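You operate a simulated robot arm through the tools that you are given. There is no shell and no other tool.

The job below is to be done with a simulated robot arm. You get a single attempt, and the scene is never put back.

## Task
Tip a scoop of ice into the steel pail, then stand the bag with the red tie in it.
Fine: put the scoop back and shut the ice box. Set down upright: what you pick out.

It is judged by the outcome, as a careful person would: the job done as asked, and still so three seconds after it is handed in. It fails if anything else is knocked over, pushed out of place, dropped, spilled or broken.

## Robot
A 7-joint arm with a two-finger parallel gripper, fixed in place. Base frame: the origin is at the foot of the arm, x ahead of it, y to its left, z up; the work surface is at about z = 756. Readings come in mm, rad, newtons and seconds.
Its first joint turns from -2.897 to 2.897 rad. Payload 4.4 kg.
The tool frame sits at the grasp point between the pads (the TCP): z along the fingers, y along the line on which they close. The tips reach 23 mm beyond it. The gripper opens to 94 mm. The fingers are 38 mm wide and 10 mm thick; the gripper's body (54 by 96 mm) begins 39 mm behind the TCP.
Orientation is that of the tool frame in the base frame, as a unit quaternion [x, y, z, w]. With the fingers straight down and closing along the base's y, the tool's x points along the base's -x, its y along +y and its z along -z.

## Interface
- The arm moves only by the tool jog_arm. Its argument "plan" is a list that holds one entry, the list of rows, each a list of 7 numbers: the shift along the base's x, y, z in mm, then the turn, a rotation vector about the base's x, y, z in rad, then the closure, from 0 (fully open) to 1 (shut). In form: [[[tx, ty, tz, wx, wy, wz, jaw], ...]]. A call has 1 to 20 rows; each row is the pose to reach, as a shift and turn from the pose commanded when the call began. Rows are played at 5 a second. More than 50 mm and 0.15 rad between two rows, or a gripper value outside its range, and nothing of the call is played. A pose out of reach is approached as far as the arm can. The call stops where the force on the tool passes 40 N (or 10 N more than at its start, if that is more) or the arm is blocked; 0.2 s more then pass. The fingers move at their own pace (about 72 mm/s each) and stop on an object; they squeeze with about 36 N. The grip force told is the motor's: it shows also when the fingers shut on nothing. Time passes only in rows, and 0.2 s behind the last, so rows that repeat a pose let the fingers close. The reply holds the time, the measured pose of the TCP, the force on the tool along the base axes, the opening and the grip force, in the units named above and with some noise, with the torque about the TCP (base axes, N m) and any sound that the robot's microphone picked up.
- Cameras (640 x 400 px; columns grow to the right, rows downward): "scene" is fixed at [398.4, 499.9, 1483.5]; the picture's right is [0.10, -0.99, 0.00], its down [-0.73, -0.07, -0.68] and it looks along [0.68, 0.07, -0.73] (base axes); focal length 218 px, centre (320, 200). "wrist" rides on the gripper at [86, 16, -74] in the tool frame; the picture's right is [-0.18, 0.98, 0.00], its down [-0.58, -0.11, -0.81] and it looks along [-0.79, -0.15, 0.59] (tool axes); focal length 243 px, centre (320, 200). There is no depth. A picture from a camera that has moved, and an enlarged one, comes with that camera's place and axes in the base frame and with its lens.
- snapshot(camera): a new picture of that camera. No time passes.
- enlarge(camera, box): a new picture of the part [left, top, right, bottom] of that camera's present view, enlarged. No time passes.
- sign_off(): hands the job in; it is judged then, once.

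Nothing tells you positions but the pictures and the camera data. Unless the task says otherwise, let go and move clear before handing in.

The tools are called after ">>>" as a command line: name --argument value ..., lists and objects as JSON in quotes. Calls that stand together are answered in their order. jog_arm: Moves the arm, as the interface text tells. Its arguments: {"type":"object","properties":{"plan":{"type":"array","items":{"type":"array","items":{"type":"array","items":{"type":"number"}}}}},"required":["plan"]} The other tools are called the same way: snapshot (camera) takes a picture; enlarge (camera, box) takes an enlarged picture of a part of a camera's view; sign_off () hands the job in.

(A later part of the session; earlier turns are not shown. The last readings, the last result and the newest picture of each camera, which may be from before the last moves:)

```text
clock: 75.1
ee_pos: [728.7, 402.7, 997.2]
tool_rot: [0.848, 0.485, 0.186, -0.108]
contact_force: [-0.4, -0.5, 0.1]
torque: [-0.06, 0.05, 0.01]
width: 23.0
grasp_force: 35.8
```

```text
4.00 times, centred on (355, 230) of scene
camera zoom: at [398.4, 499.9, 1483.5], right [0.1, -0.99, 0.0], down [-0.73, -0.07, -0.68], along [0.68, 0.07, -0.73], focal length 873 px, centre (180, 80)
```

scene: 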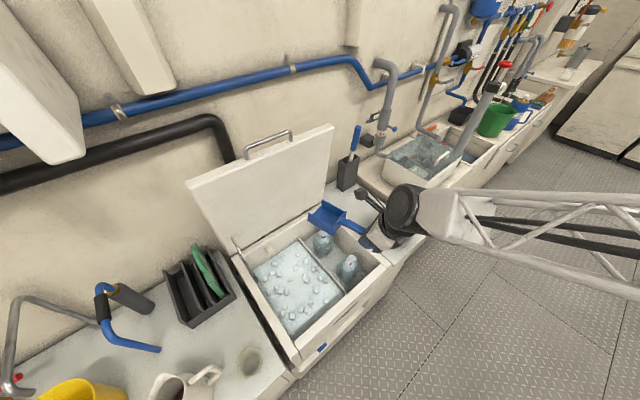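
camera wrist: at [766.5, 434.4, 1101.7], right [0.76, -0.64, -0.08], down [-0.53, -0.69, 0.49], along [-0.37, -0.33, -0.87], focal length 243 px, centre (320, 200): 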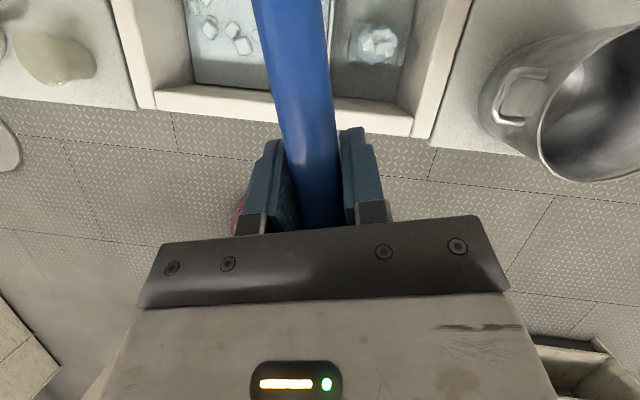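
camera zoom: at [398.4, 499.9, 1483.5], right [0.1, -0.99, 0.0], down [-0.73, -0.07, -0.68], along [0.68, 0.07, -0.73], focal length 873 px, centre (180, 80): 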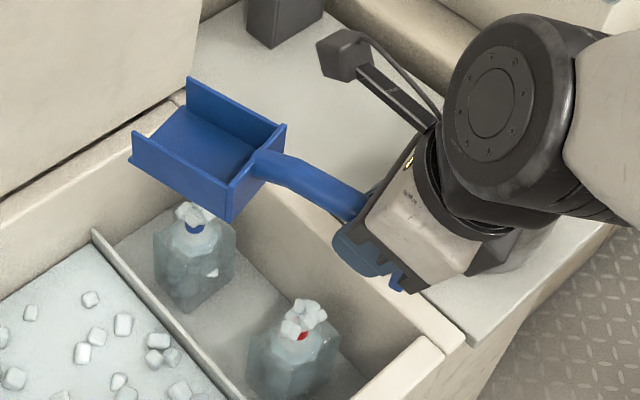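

From this view I have the scoop's dimensions: floor 37 mm below the grip, leading edge 183 mm ahead, walls 42 mm high. Now I'll pitch it nose-down above the ice, staying clear of the front rim.

>>> jog_arm --plan '[[[0, 2, 0, -0.085, 0.05, 0, 1], [1, 5, -10, -0.169, 0.1, 0, 1], [1, 8, -25, -0.254, 0.149, 0, 1], [2, 11, -45, -0.338, 0.199, 0, 1], [2, 14, -70, -0.423, 0.249, 0, 1], [3, 17, -100, -0.507, 0.299, 0, 1], [3, 19, -140, -0.592, 0.349, 0, 1], [3.5, 20.5, -177, -0.677, 0.3985, 0, 1]]]'

>>> snapshot --camera "scene"

>>> snapshot --camera "wrist"

```text
clock: 76.9
ee_pos: [731.6, 422.8, 819.4]
tool_rot: [0.855, 0.489, -0.152, 0.085]
contact_force: [0.0, 0.1, 0.6]
torque: [0.0, 0.01, 0.0]
width: 22.8
grasp_force: 36.2
```

```text
taken
```

scene: 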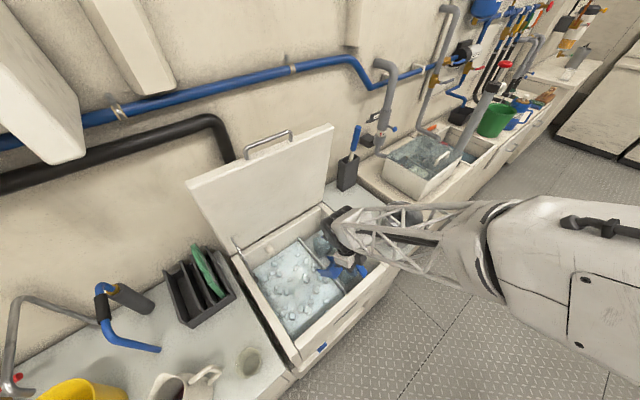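

```text
taken
camera wrist: at [800.5, 506.6, 860.7], right [0.76, -0.65, 0.06], down [-0.23, -0.18, 0.96], along [-0.61, -0.74, -0.28], focal length 243 px, centre (320, 200)
```

wrist: 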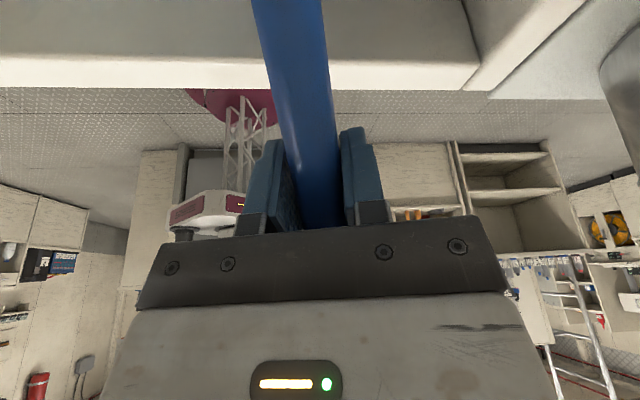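

>>> enlarge --camera "scene" --box '[270, 210, 390, 310]'

```text
4.00 times, centred on (330, 260) of scene
camera zoom: at [398.4, 499.9, 1483.5], right [0.1, -0.99, 0.0], down [-0.73, -0.07, -0.68], along [0.68, 0.07, -0.73], focal length 873 px, centre (280, -40)
```

zoom: 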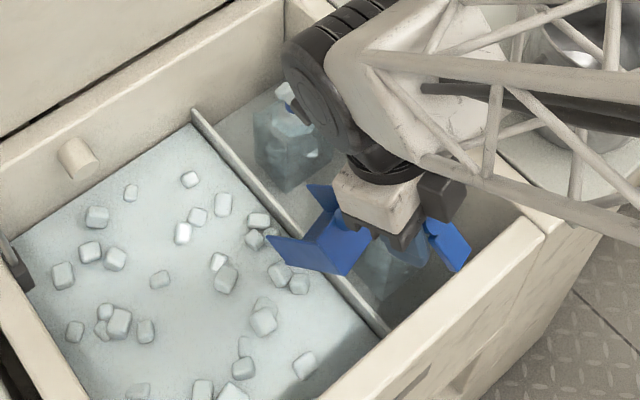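

The divider is closer than I thought, so I'll shift left to keep the scoop's right edge off it. Then I'll lower gently to find the ice surface.

>>> jog_arm --plan '[[[-9, 9, -10, 0, 0, 0, 1], [-18.4, 18.4, -30, 0, 0, 0, 1], [-18.4, 18.4, -50, 0, 0, 0, 1], [-18.4, 18.4, -58, 0, 0, 0, 1]]]'

>>> enlarge --camera "scene" --box '[270, 210, 390, 310]'

```text
clock: 77.9
ee_pos: [713.1, 442.8, 760.5]
tool_rot: [0.854, 0.489, -0.153, 0.084]
contact_force: [0.2, 0.5, -0.2]
torque: [0.03, 0.13, 0.1]
width: 22.9
grasp_force: 35.9
```

```text
4.00 times, centred on (330, 260) of scene
camera zoom: at [398.4, 499.9, 1483.5], right [0.1, -0.99, 0.0], down [-0.73, -0.07, -0.68], along [0.68, 0.07, -0.73], focal length 873 px, centre (280, -40)
```

zoom: 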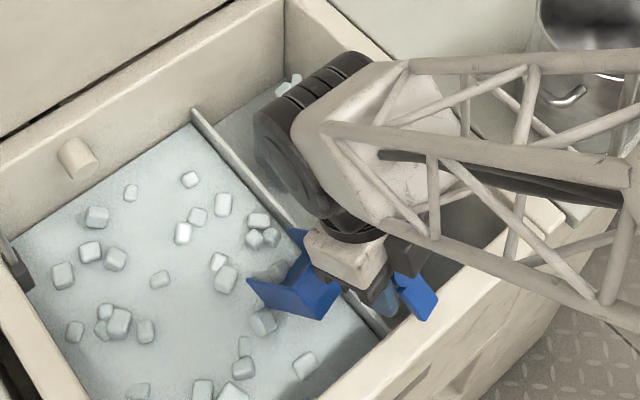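

>>> jog_arm --plan '[[[0, 0, -3, 0, 0, 0, 1], [0, 0, -6, 0, 0, 0, 1]]]'

>>> jog_arm --plan '[[[0, 0, -3, 0, 0, 0, 1], [0, 0, -6, 0, 0, 0, 1]]]'

>>> enlarge --camera "scene" --box '[270, 210, 390, 310]'

```text
clock: 78.5
ee_pos: [712.3, 441.3, 754.8]
tool_rot: [0.855, 0.489, -0.152, 0.084]
contact_force: [0.6, -0.1, -0.3]
torque: [0.01, 0.06, 0.06]
width: 22.7
grasp_force: 36.5
```

```text
clock: 79.1
ee_pos: [713.3, 441.4, 748.9]
tool_rot: [0.854, 0.489, -0.153, 0.084]
contact_force: [-0.2, 0.9, 0.1]
torque: [0.06, 0.04, 0.03]
width: 22.9
grasp_force: 35.6
```

```text
4.00 times, centred on (330, 260) of scene
camera zoom: at [398.4, 499.9, 1483.5], right [0.1, -0.99, 0.0], down [-0.73, -0.07, -0.68], along [0.68, 0.07, -0.73], focal length 873 px, centre (280, -40)
```

zoom: 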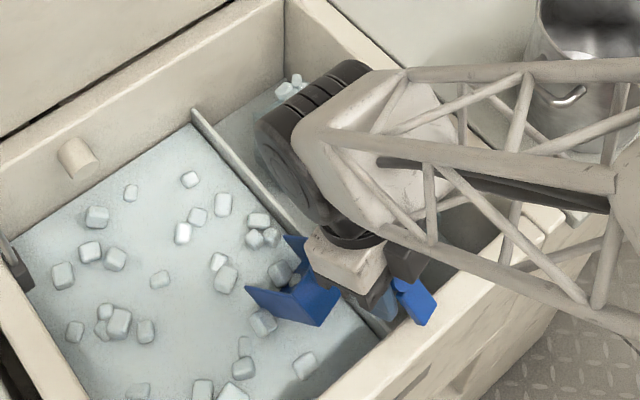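

>>> jog_arm --plan '[[[0, 0, -3, 0, 0, 0, 1], [0, 0, -6, 0, 0, 0, 1]]]'

>>> jog_arm --plan '[[[5, 9, 0, 0, 0, 0, 1], [10, 17, 0, 0, 0, 0, 1], [10, 17, -3, 0, 0, 0, 1], [10, 17, -6, 0, 0, 0, 1]]]'

>>> enlarge --camera "scene" --box '[270, 210, 390, 310]'

```text
clock: 79.7
ee_pos: [713.8, 442.1, 744.3]
tool_rot: [0.855, 0.489, -0.153, 0.085]
contact_force: [-1.3, 0.4, 0.7]
torque: [0.14, 0.09, 0.11]
width: 22.8
grasp_force: 35.7
```

```text
clock: 80.7
ee_pos: [722.6, 458.7, 738.4]
tool_rot: [0.855, 0.489, -0.152, 0.085]
contact_force: [-0.4, -0.7, -0.8]
torque: [-0.03, -0.01, -0.03]
width: 22.9
grasp_force: 35.9
```

```text
4.00 times, centred on (330, 260) of scene
camera zoom: at [398.4, 499.9, 1483.5], right [0.1, -0.99, 0.0], down [-0.73, -0.07, -0.68], along [0.68, 0.07, -0.73], focal length 873 px, centre (280, -40)
```

zoom: 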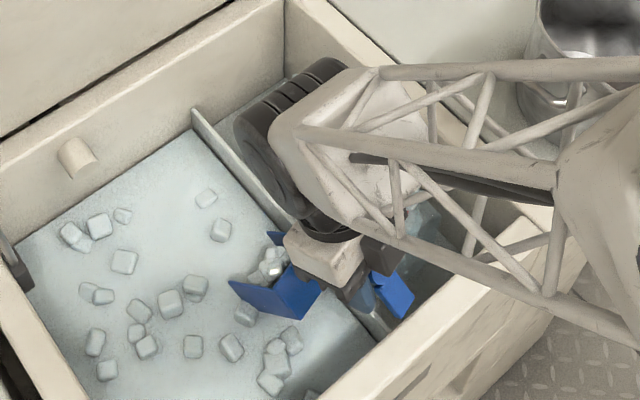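

Lowering the scoop's edge into the ice made it shift and drop some into the bowl, so the bed can be dug into. Now I'll do one smooth scooping motion: forward, levelling and then rising slightly nose-up.

>>> jog_arm --plan '[[[-0.6, -1, -12.4, 0.0752, -0.0443, 0, 1], [2.3, 3.9, -26.1, 0.1504, -0.0886, 0, 1], [6.7, 11.4, -39.9, 0.2256, -0.1329, 0, 1], [11.7, 19.8, -52.5, 0.3008, -0.1772, 0, 1], [17.2, 29.2, -63.9, 0.376, -0.2215, 0, 1], [23.3, 39.6, -75.4, 0.4512, -0.2658, 0, 1], [27.6, 46.9, -85.2, 0.5264, -0.3101, 0, 1], [30, 51, -90.4, 0.6016, -0.3544, 0, 1]]]'

>>> enlarge --camera "scene" --box '[260, 200, 380, 300]'

```text
clock: 82.5
ee_pos: [753.0, 510.1, 649.2]
tool_rot: [0.855, 0.489, 0.149, -0.087]
contact_force: [-0.1, 0.4, -1.4]
torque: [-0.04, 0.0, 0.01]
width: 22.9
grasp_force: 35.9
```

```text
4.00 times, centred on (320, 250) of scene
camera zoom: at [398.4, 499.9, 1483.5], right [0.1, -0.99, 0.0], down [-0.73, -0.07, -0.68], along [0.68, 0.07, -0.73], focal length 873 px, centre (320, 0)
```

zoom: 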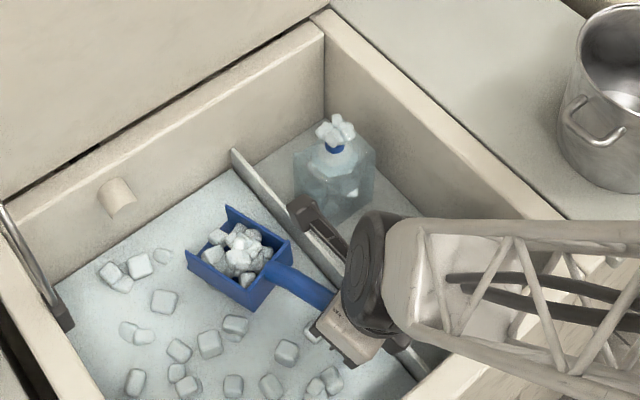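

The scoop is full. I'll lift it slowly, slightly nose-up, straight out of the box.

>>> jog_arm --plan '[[[0, 0, 5, 0.03, -0.018, 0, 1], [0, 0, 14, 0.065, -0.038, 0, 1], [0, 0, 27, 0.1, -0.059, 0, 1], [0, 0, 44, 0.135, -0.079, 0, 1], [0, 0, 65, 0.155, -0.091, 0, 1], [0, 0, 88, 0.165, -0.097, 0, 1], [0, 0, 114, 0.165, -0.097, 0, 1], [0, 0, 140, 0.165, -0.097, 0, 1], [0, 0, 166, 0.165, -0.097, 0, 1], [0, 0, 192, 0.165, -0.097, 0, 1], [0, 0, 218, 0.165, -0.097, 0, 1], [0, 0, 244, 0.165, -0.097, 0, 1], [0, 0, 270, 0.165, -0.097, 0, 1], [0, 0, 292, 0.165, -0.097, 0, 1], [0, 0, 306, 0.165, -0.097, 0, 1], [0, 0, 312, 0.165, -0.097, 0, 1]]]'

>>> enlarge --camera "scene" --box '[220, 140, 400, 290]'

```text
clock: 85.9
ee_pos: [753.0, 509.2, 958.3]
tool_rot: [0.836, 0.48, 0.23, -0.133]
contact_force: [0.2, -0.5, -0.7]
torque: [-0.04, 0.01, 0.0]
width: 22.9
grasp_force: 35.7
```

```text
2.67 times, centred on (310, 215) of scene
camera zoom: at [398.4, 499.9, 1483.5], right [0.1, -0.99, 0.0], down [-0.73, -0.07, -0.68], along [0.68, 0.07, -0.73], focal length 582 px, centre (347, 160)
```

zoom: 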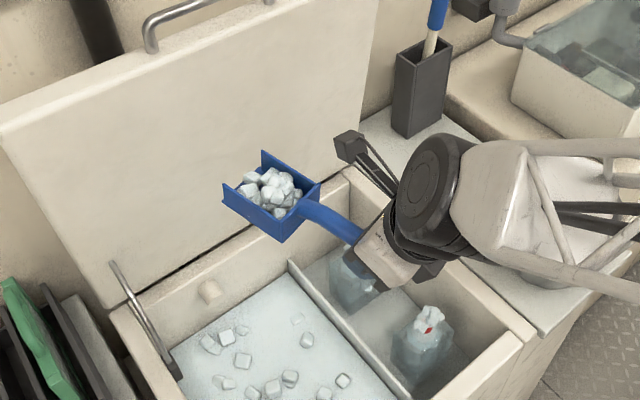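

The ice rides securely. I'll back away from the open lid first, then carry it across toward the pail.

>>> jog_arm --plan '[[[-6, -6, 0, 0, 0, 0, 1], [-18, -18, 0, 0, 0, 0, 1], [-34, -34, 0, 0, 0, 0, 1], [-52, -52, 0, 0, 0, 0, 1], [-70, -70, 0, 0, 0, 0, 1], [-88, -88, 0, 0, 0, 0, 1], [-106, -106, 0, 0, 0, 0, 1], [-124, -124, 0, 0, 0, 0, 1], [-141, -141, 0, 0, 0, 0, 1], [-154, -154, 0, 0, 0, 0, 1], [-161, -161, 0, 0, 0, 0, 1], [-164, -164, 0, 0, 0, 0, 1]]]'

>>> jog_arm --plan '[[[5, -6, 0, 0, 0, -0.01, 1], [15, -18, 0, 0, 0, -0.03, 1], [29, -34, 0, 0, 0, -0.05, 1], [46, -54, 0, 0, 0, -0.075, 1], [64, -75, 0, 0, 0, -0.1, 1], [83, -98, 0, 0, 0, -0.125, 1], [102, -120, 0, 0, 0, -0.15, 1], [121, -143, 0, 0, 0, -0.175, 1], [140, -165, 0, 0, 0, -0.2, 1], [159, -187, 0, 0, 0, -0.22, 1], [177, -209, 0, 0, 0, -0.235, 1], [193, -228, 0, 0, 0, -0.245, 1], [205, -242, 0, 0, 0, -0.253, 1], [211, -249, 0, 0, 0, -0.253, 1], [213, -251, 0, 0, 0, -0.253, 1]]]'

>>> snapshot --camera "scene"

>>> enlarge --camera "scene" --box '[330, 130, 490, 270]'

```text
clock: 88.5
ee_pos: [588.2, 344.5, 958.1]
tool_rot: [0.836, 0.48, 0.23, -0.134]
contact_force: [1.5, 0.0, -0.2]
torque: [-0.06, 0.04, -0.01]
width: 22.8
grasp_force: 36.1
```

```text
clock: 91.7
ee_pos: [803.2, 95.5, 959.3]
tool_rot: [0.89, 0.371, 0.245, -0.105]
contact_force: [-0.5, 0.3, -1.7]
torque: [-0.04, 0.03, -0.03]
width: 23.0
grasp_force: 36.3
```

```text
taken
```

scene: 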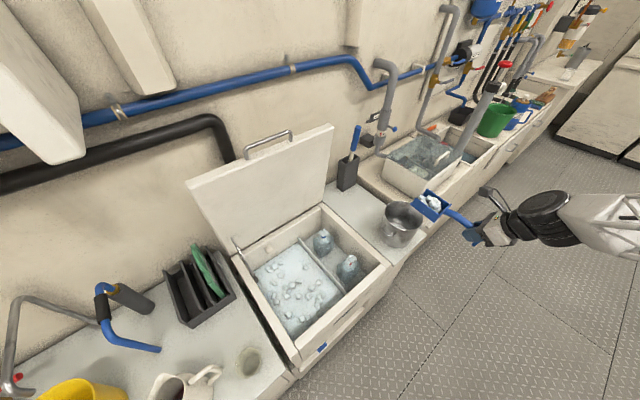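

```text
2.86 times, centred on (410, 200) of scene
camera zoom: at [398.4, 499.9, 1483.5], right [0.1, -0.99, 0.0], down [-0.73, -0.07, -0.68], along [0.68, 0.07, -0.73], focal length 623 px, centre (63, 200)
```

zoom: 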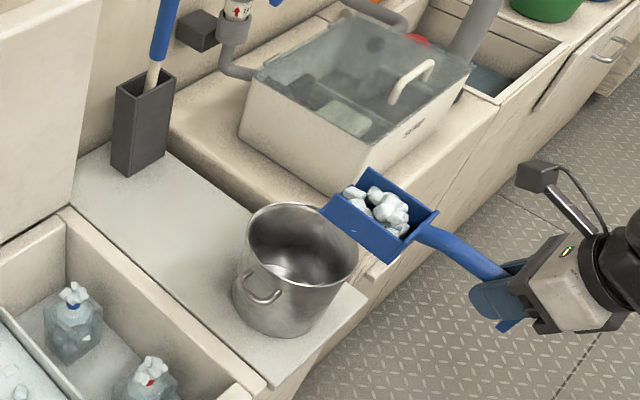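

The tip is above the pail. I'll lower it toward the rim and start tipping, rotating about the scoop's lip so it stays over the opening.

>>> jog_arm --plan '[[[-4, 0, -18, -0.035, 0.035, 0, 1], [-8.4, -0.8, -37, -0.0707, 0.07, 0, 1], [-5.2, 2.4, -24, -0.133, 0.131, 0, 1], [-2, 5.6, -11, -0.195, 0.1926, 0, 1], [0.6, 8.2, -5, -0.226, 0.223, 0, 1], [3.2, 10.8, 0, -0.257, 0.254, 0, 1], [5.8, 13.4, 5, -0.288, 0.285, 0, 1], [8.4, 16, 10, -0.319, 0.3153, 0, 1], [11.8, 19.4, 15, -0.35, 0.346, 0, 1], [15.2, 22.8, 20, -0.381, 0.3767, 0, 1], [18.6, 26.2, 25, -0.412, 0.4074, 0, 1], [22, 29.6, 29.5, -0.443, 0.438, 0, 1]]]'

>>> enlarge --camera "scene" --box '[330, 130, 490, 270]'

```text
clock: 94.3
ee_pos: [823.9, 123.9, 989.4]
tool_rot: [0.922, 0.384, -0.039, 0.017]
contact_force: [0.0, -0.7, -1.1]
torque: [-0.04, 0.02, 0.01]
width: 23.0
grasp_force: 36.1
```

```text
2.86 times, centred on (410, 200) of scene
camera zoom: at [398.4, 499.9, 1483.5], right [0.1, -0.99, 0.0], down [-0.73, -0.07, -0.68], along [0.68, 0.07, -0.73], focal length 623 px, centre (63, 200)
```

zoom: 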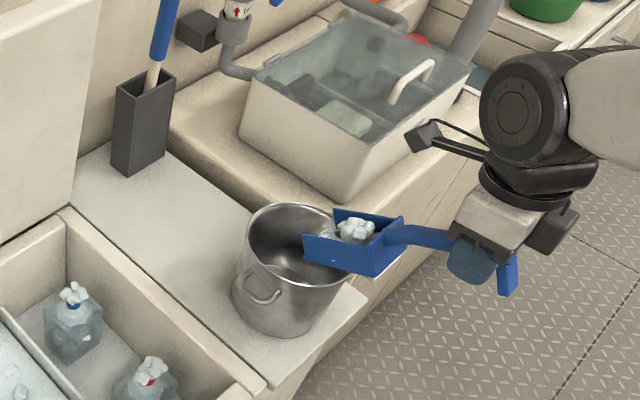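

>>> jog_arm --plan '[[[4.1, 4.2, 4.5, -0.031, 0.0307, 0, 1], [8.3, 8.4, 9, -0.062, 0.0614, 0, 1], [12.5, 12.5, 13.3, -0.093, 0.092, 0, 1], [16.7, 16.7, 17.5, -0.124, 0.1228, 0, 1], [21.5, 21.5, 21.5, -0.155, 0.1535, 0, 1], [26.3, 26.3, 25.5, -0.186, 0.184, 0, 1], [31, 31, 29, -0.217, 0.215, 0, 1], [35.9, 35.9, 32.5, -0.248, 0.2456, 0, 1], [35.9, 35.9, 32.5, -0.248, 0.2456, 0, 1]]]'

>>> enlarge --camera "scene" --box '[330, 130, 490, 270]'

```text
clock: 96.3
ee_pos: [860.2, 160.6, 1021.5]
tool_rot: [0.902, 0.374, -0.198, 0.083]
contact_force: [0.0, -0.9, -0.3]
torque: [-0.01, 0.01, 0.01]
width: 23.0
grasp_force: 36.2
```

```text
2.86 times, centred on (410, 200) of scene
camera zoom: at [398.4, 499.9, 1483.5], right [0.1, -0.99, 0.0], down [-0.73, -0.07, -0.68], along [0.68, 0.07, -0.73], focal length 623 px, centre (63, 200)
```

zoom: 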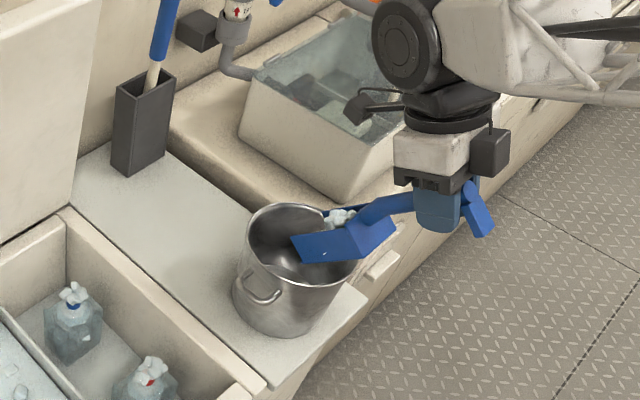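

>>> jog_arm --plan '[[[5.1, 5.1, 3, -0.031, 0.0307, 0, 1], [10.3, 10.3, 6, -0.062, 0.0614, 0, 1], [15.6, 15.6, 8.5, -0.093, 0.092, 0, 1], [21, 21, 11, -0.124, 0.1228, 0, 1], [26.5, 26.5, 13, -0.155, 0.1535, 0, 1], [32, 32, 15, -0.186, 0.184, 0, 1], [37.8, 37.8, 16.5, -0.217, 0.215, 0, 1], [43.5, 43.5, 18, -0.248, 0.2456, 0, 1], [43.5, 43.5, 18, -0.248, 0.2456, 0, 1], [43.5, 43.5, 18, -0.248, 0.2456, 0, 1]]]'

>>> enlarge --camera "scene" --box '[330, 130, 490, 270]'

>>> snapshot --camera "wrist"

```text
clock: 98.5
ee_pos: [902.6, 204.8, 1039.0]
tool_rot: [0.854, 0.355, -0.351, 0.146]
contact_force: [0.4, -0.1, -0.5]
torque: [-0.02, 0.01, 0.02]
width: 23.1
grasp_force: 35.8
```

```text
2.86 times, centred on (410, 200) of scene
camera zoom: at [398.4, 499.9, 1483.5], right [0.1, -0.99, 0.0], down [-0.73, -0.07, -0.68], along [0.68, 0.07, -0.73], focal length 623 px, centre (63, 200)
```

zoom: 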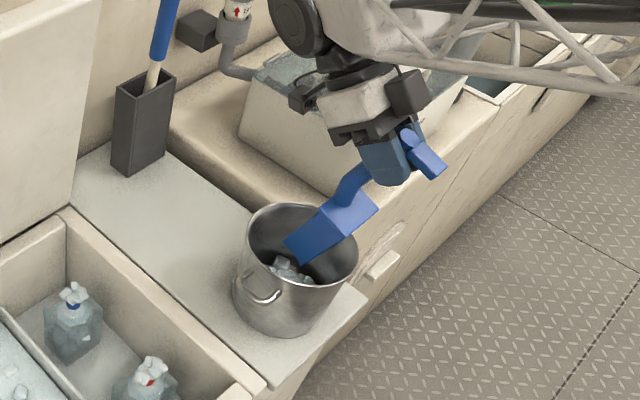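

```text
taken
camera wrist: at [995.7, 272.7, 1031.3], right [0.6, -0.79, 0.13], down [0.03, 0.19, 0.98], along [-0.8, -0.59, 0.14], focal length 243 px, centre (320, 200)
```

wrist: 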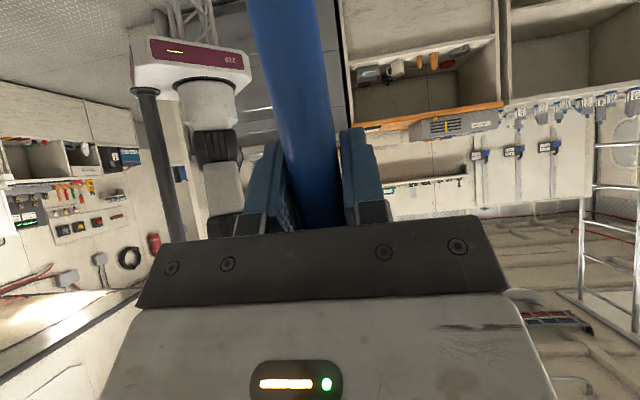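

>>> enlarge --camera "scene" --box '[380, 180, 440, 250]'

>>> jog_arm --plan '[[[0, 0, 10, 0, 0, 0, 1], [0, 0, 30, 0, 0, 0, 1], [0, 0, 55, 0, 0, 0, 1], [-15, -15, 75, 0.09, -0.089, 0, 1], [-32, -32, 75, 0.18, -0.178, 0, 1], [-49, -49, 75, 0.27, -0.267, 0, 1], [-66, -66, 70, 0.36, -0.356, 0, 1], [-83, -83, 60, 0.45, -0.445, 0, 1], [-100, -100, 50, 0.54, -0.534, 0, 1], [-110, -110, 40, 0.63, -0.623, 0, 1], [-115, -115, 30, 0.72, -0.712, 0, 1], [-115, -115, 20, 0.81, -0.801, 0, 1], [-115, -115, 20, 0.869, -0.859, 0, 1]]]'

>>> enlarge --camera "scene" --box '[330, 130, 490, 270]'

>>> snapshot --camera "scene"

```text
5.71 times, centred on (410, 215) of scene
camera zoom: at [398.4, 499.9, 1483.5], right [0.1, -0.99, 0.0], down [-0.73, -0.07, -0.68], along [0.68, 0.07, -0.73], focal length 1247 px, centre (-194, 114)
```

zoom: 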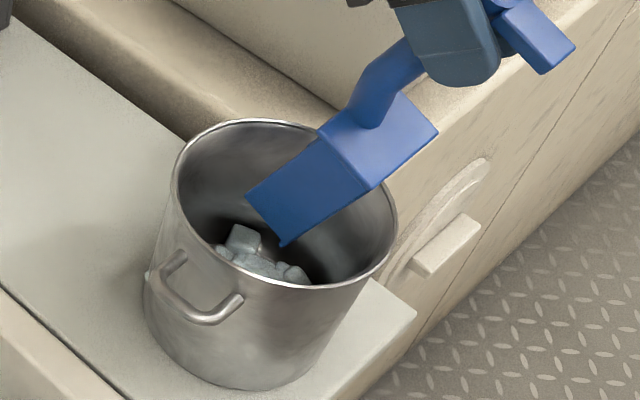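

```text
clock: 101.3
ee_pos: [789.0, 87.8, 1058.1]
tool_rot: [0.901, 0.375, 0.201, -0.086]
contact_force: [0.4, 0.0, -0.8]
torque: [-0.07, 0.05, -0.05]
width: 22.7
grasp_force: 36.3
```

```text
2.86 times, centred on (410, 200) of scene
camera zoom: at [398.4, 499.9, 1483.5], right [0.1, -0.99, 0.0], down [-0.73, -0.07, -0.68], along [0.68, 0.07, -0.73], focal length 623 px, centre (63, 200)
```

zoom: 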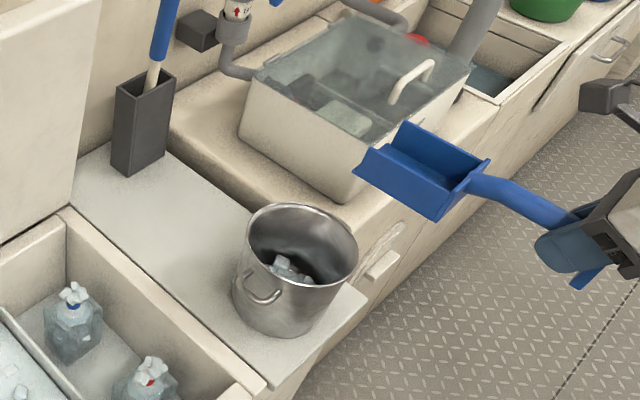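

```text
taken
```

scene: 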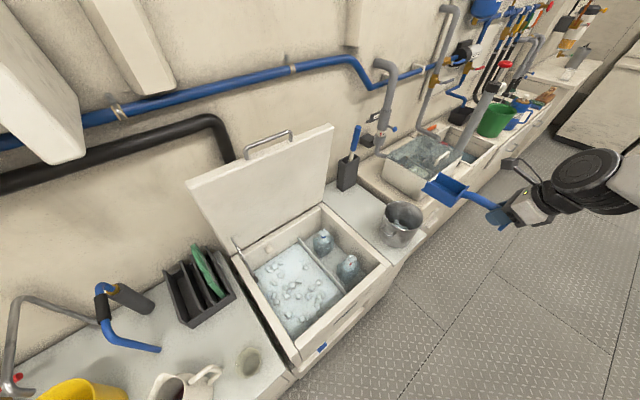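

The ice is in the pail and the scoop is empty. I'll return the scoop to its original spot on the counter.

>>> jog_arm --plan '[[[-20, 20, 0, 0, 0, 0, 1], [-39.5, 39.5, 0, 0, 0, 0, 1], [-7.5, 71.5, 0, 0, 0, 0, 1], [24.5, 103.5, 0, 0, 0, 0, 1], [56.5, 135.5, 0, 0, 0, 0, 1], [88.5, 167.5, 0, 0, 0, 0, 1], [120.5, 199.5, 0, 0, 0, 0, 1], [152.5, 231.5, 0, 0, 0, 0, 1], [184.5, 263.5, -5, 0, 0, 0, 1], [216, 295, -15, 0, 0, 0, 1], [216, 295, -60, 0, 0, 0, 1], [216, 295, -105, 0, 0, 0, 1], [216, 295, -150, 0, 0, 0, 1], [216, 295, -195, 0, 0, 0, 1], [216, 295, -235, 0, 0, 0, 1], [216, 295, -265, 0, 0, 0, 1], [216, 295, -280, 0, 0, 0, 1]]]'

>>> enlarge --camera "scene" --box '[320, 150, 420, 250]'

```text
clock: 104.9
ee_pos: [1004.8, 383.8, 778.7]
tool_rot: [0.901, 0.376, 0.2, -0.086]
contact_force: [-0.4, 0.8, -0.6]
torque: [-0.05, 0.05, 0.02]
width: 23.0
grasp_force: 36.1
```

```text
4.00 times, centred on (370, 200) of scene
camera zoom: at [398.4, 499.9, 1483.5], right [0.1, -0.99, 0.0], down [-0.73, -0.07, -0.68], along [0.68, 0.07, -0.73], focal length 873 px, centre (120, 200)
```

zoom: 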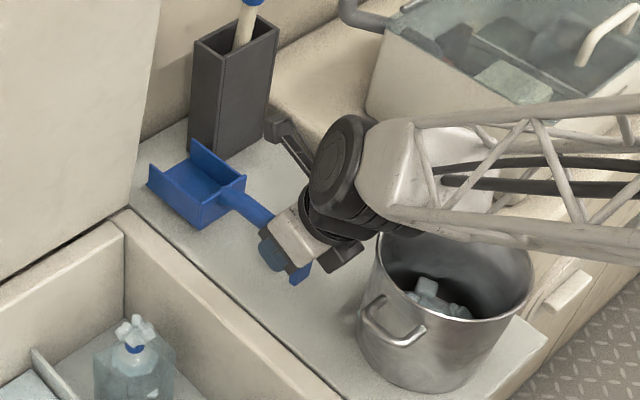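

>>> jog_arm --plan '[[[0, 0, -8, 0, 0, 0, 1], [0, 0, -15, 0, 0, 0, 1], [0, 0, -19, 0, 0, 0, 1]]]'

>>> jog_arm --plan '[[[0, 0, -2, 0, 0, 0, 1], [0, 0, -2, 0, 0, 0, 1]]]'

```text
clock: 105.7
ee_pos: [1004.9, 383.2, 759.8]
tool_rot: [0.901, 0.375, 0.2, -0.085]
contact_force: [-0.7, 0.7, -0.1]
torque: [-0.03, 0.05, -0.02]
width: 22.9
grasp_force: 36.0
```

```text
clock: 106.3
ee_pos: [1004.5, 384.3, 759.2]
tool_rot: [0.901, 0.375, 0.201, -0.086]
contact_force: [-1.1, 0.4, -0.7]
torque: [-0.02, 0.05, 0.01]
width: 23.0
grasp_force: 36.3
```

>>> jog_arm --plan '[[[0, 0, -2, 0, 0, 0, 1], [0, 0, -2, 0, 0, 0, 1]]]'

>>> enlarge --camera "scene" --box '[320, 150, 420, 250]'

```text
clock: 106.9
ee_pos: [1004.9, 383.5, 758.0]
tool_rot: [0.9, 0.375, 0.203, -0.085]
contact_force: [-0.2, -1.2, 10.9]
torque: [-0.32, 0.16, -0.03]
width: 23.0
grasp_force: 36.0
```

```text
4.00 times, centred on (370, 200) of scene
camera zoom: at [398.4, 499.9, 1483.5], right [0.1, -0.99, 0.0], down [-0.73, -0.07, -0.68], along [0.68, 0.07, -0.73], focal length 873 px, centre (120, 200)
```

zoom: 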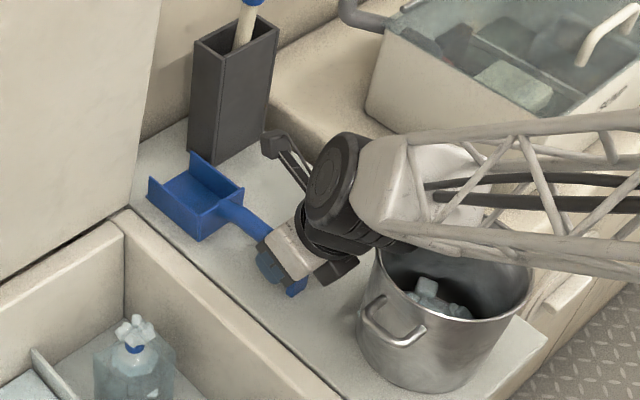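

It's resting on the counter. Releasing and lifting away.

>>> jog_arm --plan '[[[0, 0, 0, 0, 0, 0, 0.7], [0, 0, 0, 0, 0, 0, 0.5], [0, 0, 0, 0, 0, 0, 0.5], [0, 0, 20, 0, 0, 0, 0.5], [0, 0, 50, 0, 0, 0, 0.5], [0, 0, 95, 0, 0, 0, 0.5], [0, 0, 140, 0, 0, 0, 0.5], [0, 0, 185, 0, 0, 0, 0.5], [0, 0, 230, 0, 0, 0, 0.5]]]'

>>> enlarge --camera "scene" --box '[310, 140, 430, 260]'

>>> snapshot --camera "wrist"

```text
clock: 108.9
ee_pos: [1005.3, 384.8, 986.6]
tool_rot: [0.902, 0.374, 0.2, -0.085]
contact_force: [0.2, 0.3, 0.5]
torque: [0.03, -0.02, 0.04]
width: 46.9
grasp_force: 0.0
```

```text
3.33 times, centred on (370, 200) of scene
camera zoom: at [398.4, 499.9, 1483.5], right [0.1, -0.99, 0.0], down [-0.73, -0.07, -0.68], along [0.68, 0.07, -0.73], focal length 727 px, centre (153, 200)
```

zoom: 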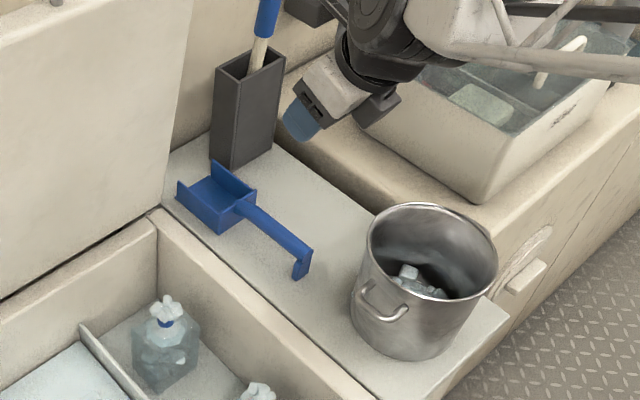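

```text
taken
camera wrist: at [1050.1, 405.0, 1090.7], right [0.58, -0.81, -0.08], down [-0.69, -0.54, 0.48], along [-0.44, -0.22, -0.87], focal length 243 px, centre (320, 200)
```

wrist: 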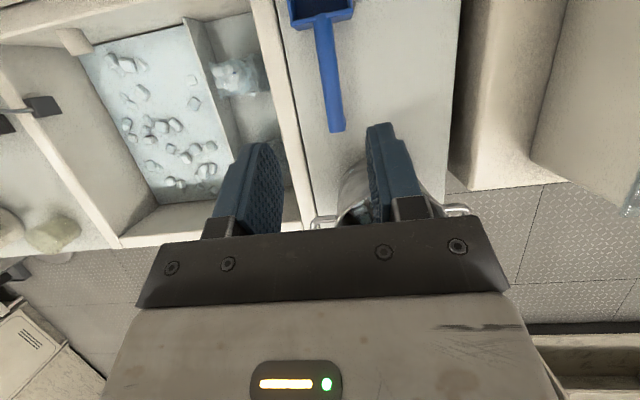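

The scoop sits back where it was and the pail has ice in it. Next is the red-tie bag: I'll straighten the tool and turn it so the camera looks at the bag from the ice side.

>>> jog_arm --plan '[[[-20, -10, 0, -0.052, 0.052, 0, 0], [-60, -18, 0, -0.104, 0.104, 0, 0], [-105, -26, 0, -0.156, 0.156, 0, 0], [-150, -36, 0, -0.208, 0.208, 0, 0], [-195, -45, 0, -0.26, 0.26, 0, 0], [-230, -53, 0, -0.311, 0.311, 0, 0], [-256, -59, 0, -0.311, 0.311, 0, 0]]]'

>>> jog_arm --plan '[[[0, 0, 0, 0, 0, 0.143, 0], [0, 0, 0, 0, 0, 0.286, 0], [0, 0, 0, 0, 0, 0.428, 0], [0, 0, 0, 0, 0, 0.571, 0], [0, 0, 0, 0, 0, 0.714, 0], [0, 0, 0, 0, 0, 0.857, 0], [0, 0, 0, 0, 0, 1.0, 0], [0, 0, 0, 0, 0, 1.142, 0], [0, 0, 0, 0, 0, 1.285, 0], [0, 0, 0, 0, 0, 1.428, 0], [0, 0, 0, 0, 0, 1.571, 0]]]'

>>> snapshot --camera "wrist"

>>> enlarge --camera "scene" --box '[310, 220, 390, 300]'

```text
clock: 110.5
ee_pos: [747.1, 324.6, 986.5]
tool_rot: [0.924, 0.383, -0.002, -0.001]
contact_force: [-0.1, -1.2, -0.5]
torque: [0.0, -0.02, -0.03]
width: 94.1
grasp_force: 0.1
```

```text
clock: 112.9
ee_pos: [748.2, 325.5, 986.7]
tool_rot: [0.381, 0.924, -0.001, -0.001]
contact_force: [-0.3, 0.4, -0.4]
torque: [0.02, 0.0, 0.0]
width: 94.0
grasp_force: 0.1
```

```text
taken
camera wrist: at [699.3, 396.7, 1061.1], right [0.82, 0.57, 0.0], down [0.34, -0.48, 0.81], along [0.46, -0.67, -0.59], focal length 243 px, centre (320, 200)
```

wrist: 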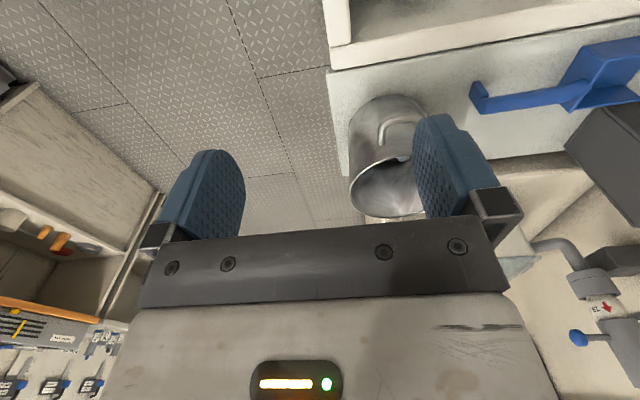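

```text
5.00 times, centred on (350, 260) of scene
camera zoom: at [398.4, 499.9, 1483.5], right [0.1, -0.99, 0.0], down [-0.73, -0.07, -0.68], along [0.68, 0.07, -0.73], focal length 1091 px, centre (170, -100)
```

zoom: 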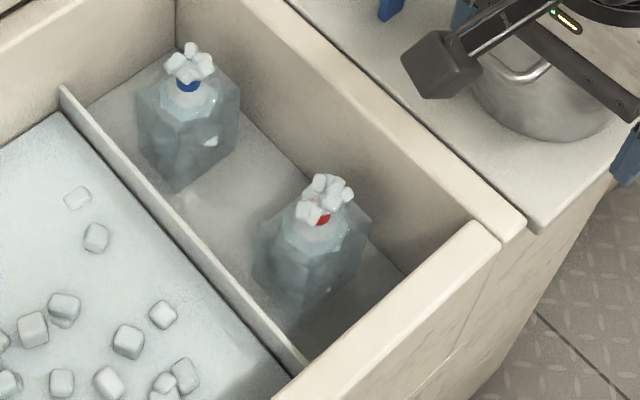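

>>> jog_arm --plan '[[[20, 26, 0, 0, 0, 0, 0], [45, 60, -10, 0, 0, 0, 0], [70, 94, -40, 0, 0, 0, 0], [70, 94, -85, 0, 0, 0, 0], [70, 94, -130, 0, 0, 0, 0], [70, 94, -187, 0, 0, 0, 0]]]'

>>> snapshot --camera "wrist"

>>> enlarge --camera "scene" --box '[290, 190, 410, 310]'

```text
refused: row 3 steps farther than a row can; nothing moved
```

```text
taken
camera wrist: at [699.3, 396.7, 1061.1], right [0.82, 0.57, 0.0], down [0.34, -0.48, 0.81], along [0.46, -0.67, -0.59], focal length 243 px, centre (320, 200)
```

wrist: 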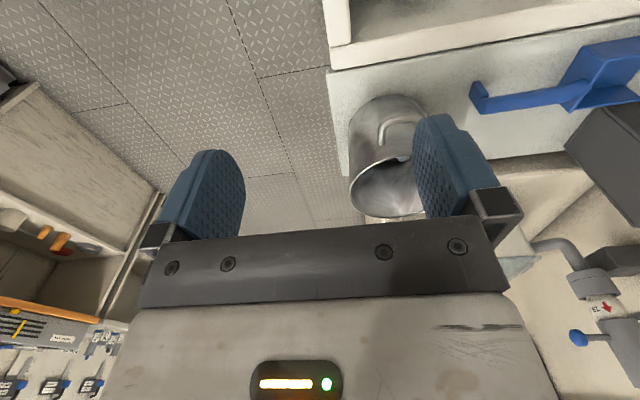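

```text
3.33 times, centred on (350, 250) of scene
camera zoom: at [398.4, 499.9, 1483.5], right [0.1, -0.99, 0.0], down [-0.73, -0.07, -0.68], along [0.68, 0.07, -0.73], focal length 727 px, centre (220, 33)
```

zoom: 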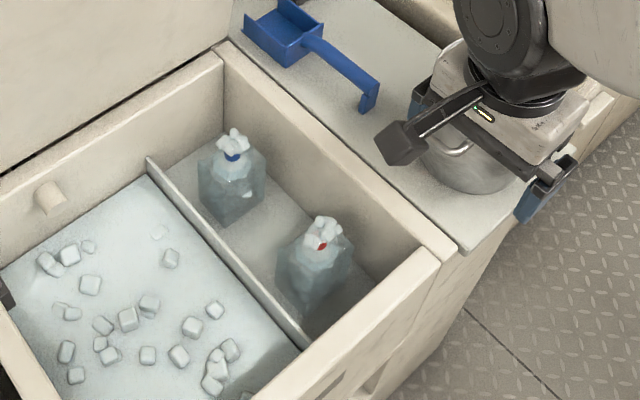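

>>> jog_arm --plan '[[[20, 26, 0, 0, 0, 0, 0], [45, 60, -10, 0, 0, 0, 0], [60, 80, -40, 0, 0, 0, 0], [70, 94, -75, 0, 0, 0, 0], [70, 94, -115, 0, 0, 0, 0], [70, 94, -155, 0, 0, 0, 0], [70, 94, -187, 0, 0, 0, 0]]]'

>>> snapshot --camera "wrist"

>>> enlarge --camera "scene" --box '[290, 190, 410, 310]'

```text
clock: 114.5
ee_pos: [819.9, 419.1, 798.7]
tool_rot: [0.382, 0.924, -0.002, -0.002]
contact_force: [-0.5, 0.6, 0.7]
torque: [-0.01, 0.02, 0.0]
width: 94.0
grasp_force: 0.1
```

```text
taken
camera wrist: at [771.2, 490.7, 874.5], right [0.82, 0.57, 0.0], down [0.34, -0.49, 0.81], along [0.46, -0.67, -0.59], focal length 243 px, centre (320, 200)
```

wrist: 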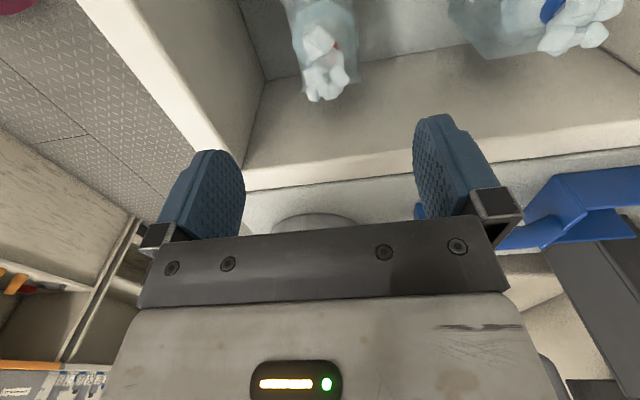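

```text
3.33 times, centred on (350, 250) of scene
camera zoom: at [398.4, 499.9, 1483.5], right [0.1, -0.99, 0.0], down [-0.73, -0.07, -0.68], along [0.68, 0.07, -0.73], focal length 727 px, centre (220, 33)
```

zoom: 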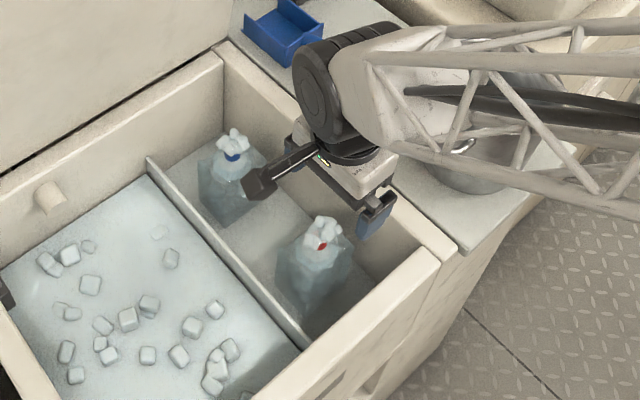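

The red tie is right under the gripper. I'll shift a few millimetres and lower around the bag's neck.

>>> jog_arm --plan '[[[3.5, 3.5, -30, 0, 0, 0, 0], [3.5, 3.5, -65, 0, 0, 0, 0], [3.5, 3.5, -95, 0, 0, 0, 0], [3.5, 3.5, -110, 0, 0, 0, 0]]]'

>>> snapshot --camera "wrist"

>>> enlarge --camera "scene" --box '[310, 210, 390, 300]'

```text
clock: 115.5
ee_pos: [820.7, 423.1, 689.5]
tool_rot: [0.382, 0.924, -0.002, -0.001]
contact_force: [0.0, -0.5, -0.1]
torque: [-0.02, 0.0, -0.02]
width: 94.1
grasp_force: 0.1
```

```text
taken
camera wrist: at [773.2, 494.4, 764.0], right [0.82, 0.57, 0.0], down [0.34, -0.49, 0.81], along [0.46, -0.67, -0.59], focal length 243 px, centre (320, 200)
```

wrist: 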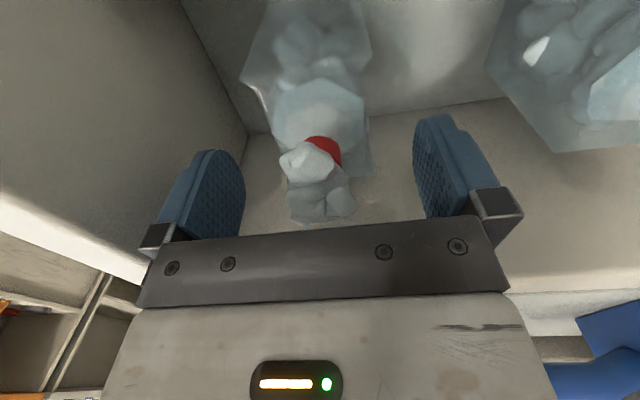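

```text
4.44 times, centred on (350, 255) of scene
camera zoom: at [398.4, 499.9, 1483.5], right [0.1, -0.99, 0.0], down [-0.73, -0.07, -0.68], along [0.68, 0.07, -0.73], focal length 970 px, centre (187, -44)
```

zoom: 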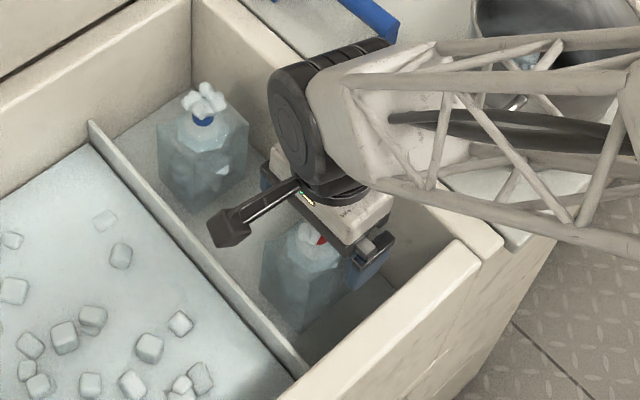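

The tie, ruffle and rounded shoulder are clear, and the gripper is centred on the neck. I'll raise by a hair to stay off the shoulder, then close.

>>> jog_arm --plan '[[[1, 1, 2, 0, 0, 0, 0.3], [1, 1, 2, 0, 0, 0, 0.5], [1, 1, 2, 0, 0, 0, 0.65], [1, 1, 2, 0, 0, 0, 0.75], [1, 1, 2, 0, 0, 0, 1], [1, 1, 2, 0, 0, 0, 1], [1, 1, 2, 0, 0, 0, 1]]]'

>>> snapshot --camera "wrist"

```text
clock: 117.1
ee_pos: [822.8, 422.7, 691.5]
tool_rot: [0.381, 0.925, -0.002, -0.001]
contact_force: [0.1, 0.1, 0.4]
torque: [-0.02, 0.03, 0.02]
width: 33.1
grasp_force: 36.3
```

```text
taken
camera wrist: at [774.1, 495.1, 766.2], right [0.82, 0.57, 0.0], down [0.34, -0.48, 0.81], along [0.46, -0.67, -0.59], focal length 243 px, centre (320, 200)
```

wrist: 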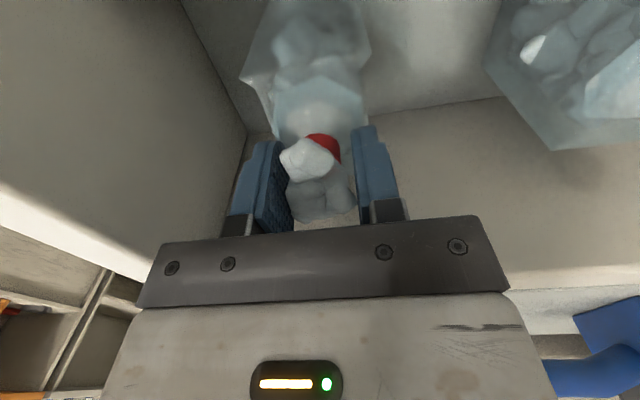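

>>> jog_arm --plan '[[[0, 0, 4, 0, 0, 0, 1], [0, 0, 10, 0, 0, 0, 1], [0, 0, 20, 0, 0, 0, 1], [0, 0, 32, 0, 0, 0, 1]]]'

>>> snapshot --camera "wrist"

>>> enlarge --camera "scene" --box '[310, 210, 390, 300]'

```text
clock: 118.1
ee_pos: [822.4, 422.4, 723.1]
tool_rot: [0.382, 0.924, -0.002, -0.001]
contact_force: [-0.3, -0.5, -3.6]
torque: [-0.01, 0.01, -0.01]
width: 32.8
grasp_force: 36.1
```

```text
taken
camera wrist: at [773.5, 494.9, 798.1], right [0.82, 0.57, -0.01], down [0.34, -0.48, 0.81], along [0.45, -0.67, -0.59], focal length 243 px, centre (320, 200)
```

wrist: 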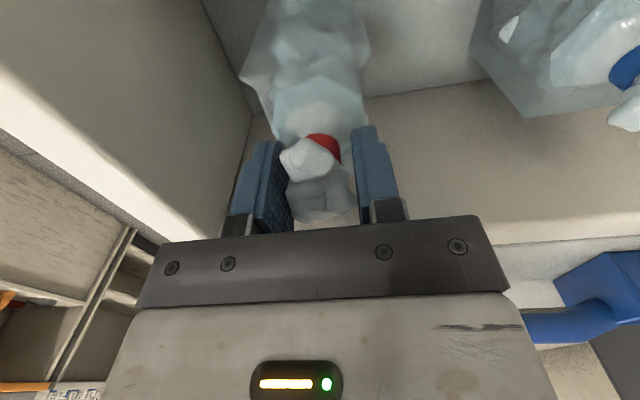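

```text
4.44 times, centred on (350, 255) of scene
camera zoom: at [398.4, 499.9, 1483.5], right [0.1, -0.99, 0.0], down [-0.73, -0.07, -0.68], along [0.68, 0.07, -0.73], focal length 970 px, centre (187, -44)
```

zoom: 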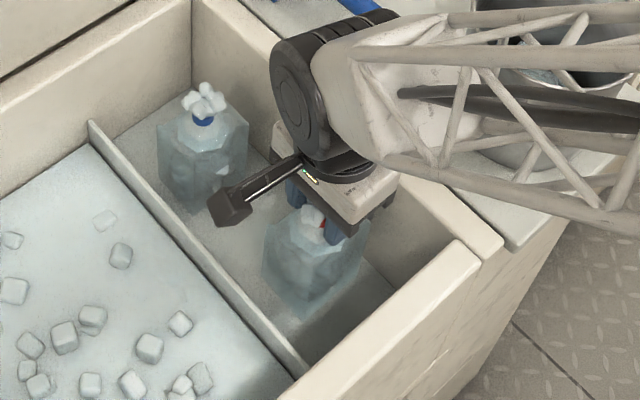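

The bag is hanging securely, about 3.6 N. I'll raise it well above the pail rim and carry it over.

>>> jog_arm --plan '[[[0, 0, 15, 0, 0, 0, 1], [0, 0, 45, 0, 0, 0, 1], [0, 0, 80, 0, 0, 0, 1], [0, 0, 118, 0, 0, 0, 1], [0, 0, 156, 0, 0, 0, 1], [0, 0, 194, 0, 0, 0, 1], [0, 0, 232, 0, 0, 0, 1], [0, 0, 265, 0, 0, 0, 1], [0, 0, 287, 0, 0, 0, 1], [8, -12, 287, 0, 0, 0, 1], [23, -36, 287, 0, 0, 0, 1], [42, -66, 287, 0, 0, 0, 1], [61, -97, 287, 0, 0, 0, 1], [80, -128, 287, 0, 0, 0, 1], [98, -156, 287, 0, 0, 0, 1], [110, -175, 287, 0, 0, 0, 1], [115.2, -183.4, 287, 0, 0, 0, 1], [115.2, -183.4, 287, 0, 0, 0, 1]]]'

>>> snapshot --camera "wrist"

>>> enlarge --camera "scene" --box '[340, 110, 460, 260]'

```text
clock: 121.9
ee_pos: [937.7, 240.1, 1010.4]
tool_rot: [0.382, 0.924, -0.002, 0.0]
contact_force: [0.0, -0.8, -2.8]
torque: [-0.02, 0.01, 0.01]
width: 33.0
grasp_force: 36.3
```

```text
taken
camera wrist: at [889.5, 312.0, 1085.6], right [0.82, 0.57, 0.0], down [0.34, -0.48, 0.81], along [0.46, -0.67, -0.59], focal length 243 px, centre (320, 200)
```

wrist: 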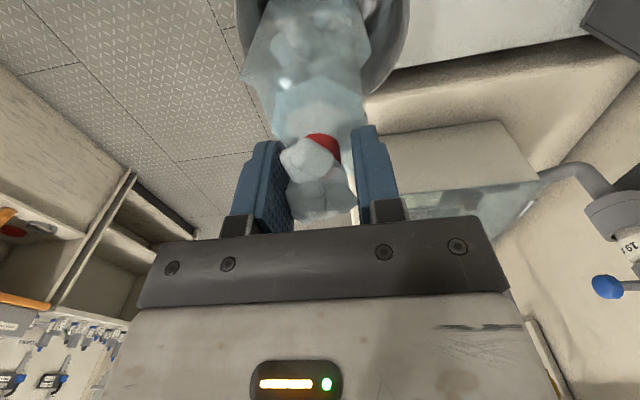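

```text
2.67 times, centred on (400, 185) of scene
camera zoom: at [398.4, 499.9, 1483.5], right [0.1, -0.99, 0.0], down [-0.73, -0.07, -0.68], along [0.68, 0.07, -0.73], focal length 582 px, centre (107, 240)
```

zoom: 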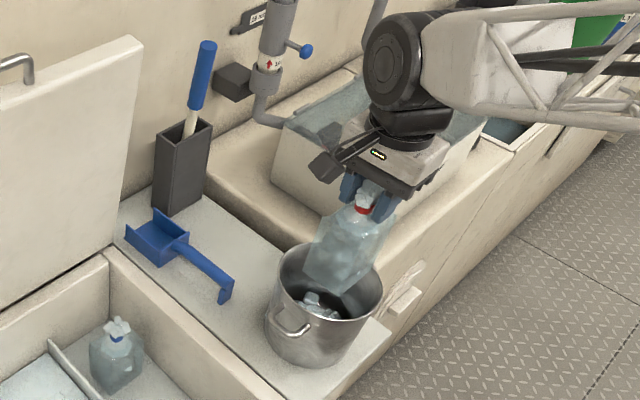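

Bag and pail line up well. I'll lower it in slowly, checking as I go.

>>> jog_arm --plan '[[[2, 2, -20, 0, 0, 0, 1], [2, 2, -45, 0, 0, 0, 1], [2, 2, -70, 0, 0, 0, 1], [2, 2, -90, 0, 0, 0, 1], [2, 2, -105, 0, 0, 0, 1]]]'

>>> snapshot --camera "wrist"

>>> enlarge --camera "scene" --box '[360, 150, 450, 250]'

```text
clock: 123.1
ee_pos: [939.8, 240.5, 904.4]
tool_rot: [0.382, 0.924, -0.002, 0.0]
contact_force: [0.1, 0.3, -3.6]
torque: [0.01, -0.03, -0.02]
width: 33.1
grasp_force: 36.3
```

```text
taken
camera wrist: at [891.4, 313.7, 980.2], right [0.82, 0.57, 0.0], down [0.34, -0.48, 0.81], along [0.46, -0.67, -0.59], focal length 243 px, centre (320, 200)
```

wrist: 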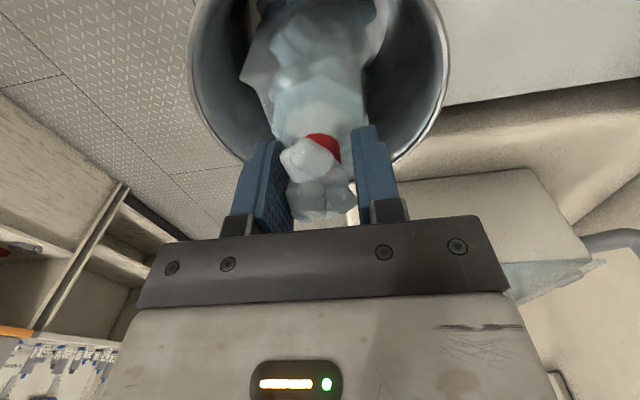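

```text
4.00 times, centred on (405, 200) of scene
camera zoom: at [398.4, 499.9, 1483.5], right [0.1, -0.99, 0.0], down [-0.73, -0.07, -0.68], along [0.68, 0.07, -0.73], focal length 873 px, centre (-20, 200)
```

zoom: 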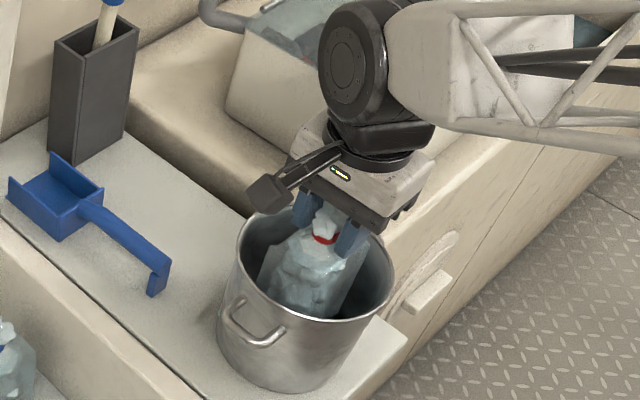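

>>> jog_arm --plan '[[[2, 2, -6, 0, 0, 0, 1], [3, 3, -12, 0, 0, 0, 1], [3, 3, -18, 0, 0, 0, 1]]]'

>>> jog_arm --plan '[[[0, 0, -4, 0, 0, 0, 1], [0, 0, -8, 0, 0, 0, 1]]]'

>>> jog_arm --plan '[[[0, 0, -3, 0, 0, 0, 1], [0, 0, -6, 0, 0, 0, 1]]]'

```text
clock: 123.9
ee_pos: [943.7, 245.1, 887.4]
tool_rot: [0.382, 0.924, -0.002, -0.001]
contact_force: [-0.7, 0.7, -3.3]
torque: [-0.02, -0.03, -0.01]
width: 33.1
grasp_force: 35.8
```

```text
clock: 124.5
ee_pos: [943.6, 245.3, 878.5]
tool_rot: [0.382, 0.924, -0.002, -0.001]
contact_force: [-0.6, 0.2, -3.2]
torque: [0.0, 0.0, -0.01]
width: 33.0
grasp_force: 36.0
```

```text
clock: 125.1
ee_pos: [943.2, 244.1, 874.0]
tool_rot: [0.382, 0.924, -0.001, -0.001]
contact_force: [-0.4, -0.3, -2.8]
torque: [-0.04, -0.05, -0.03]
width: 33.2
grasp_force: 36.4
```

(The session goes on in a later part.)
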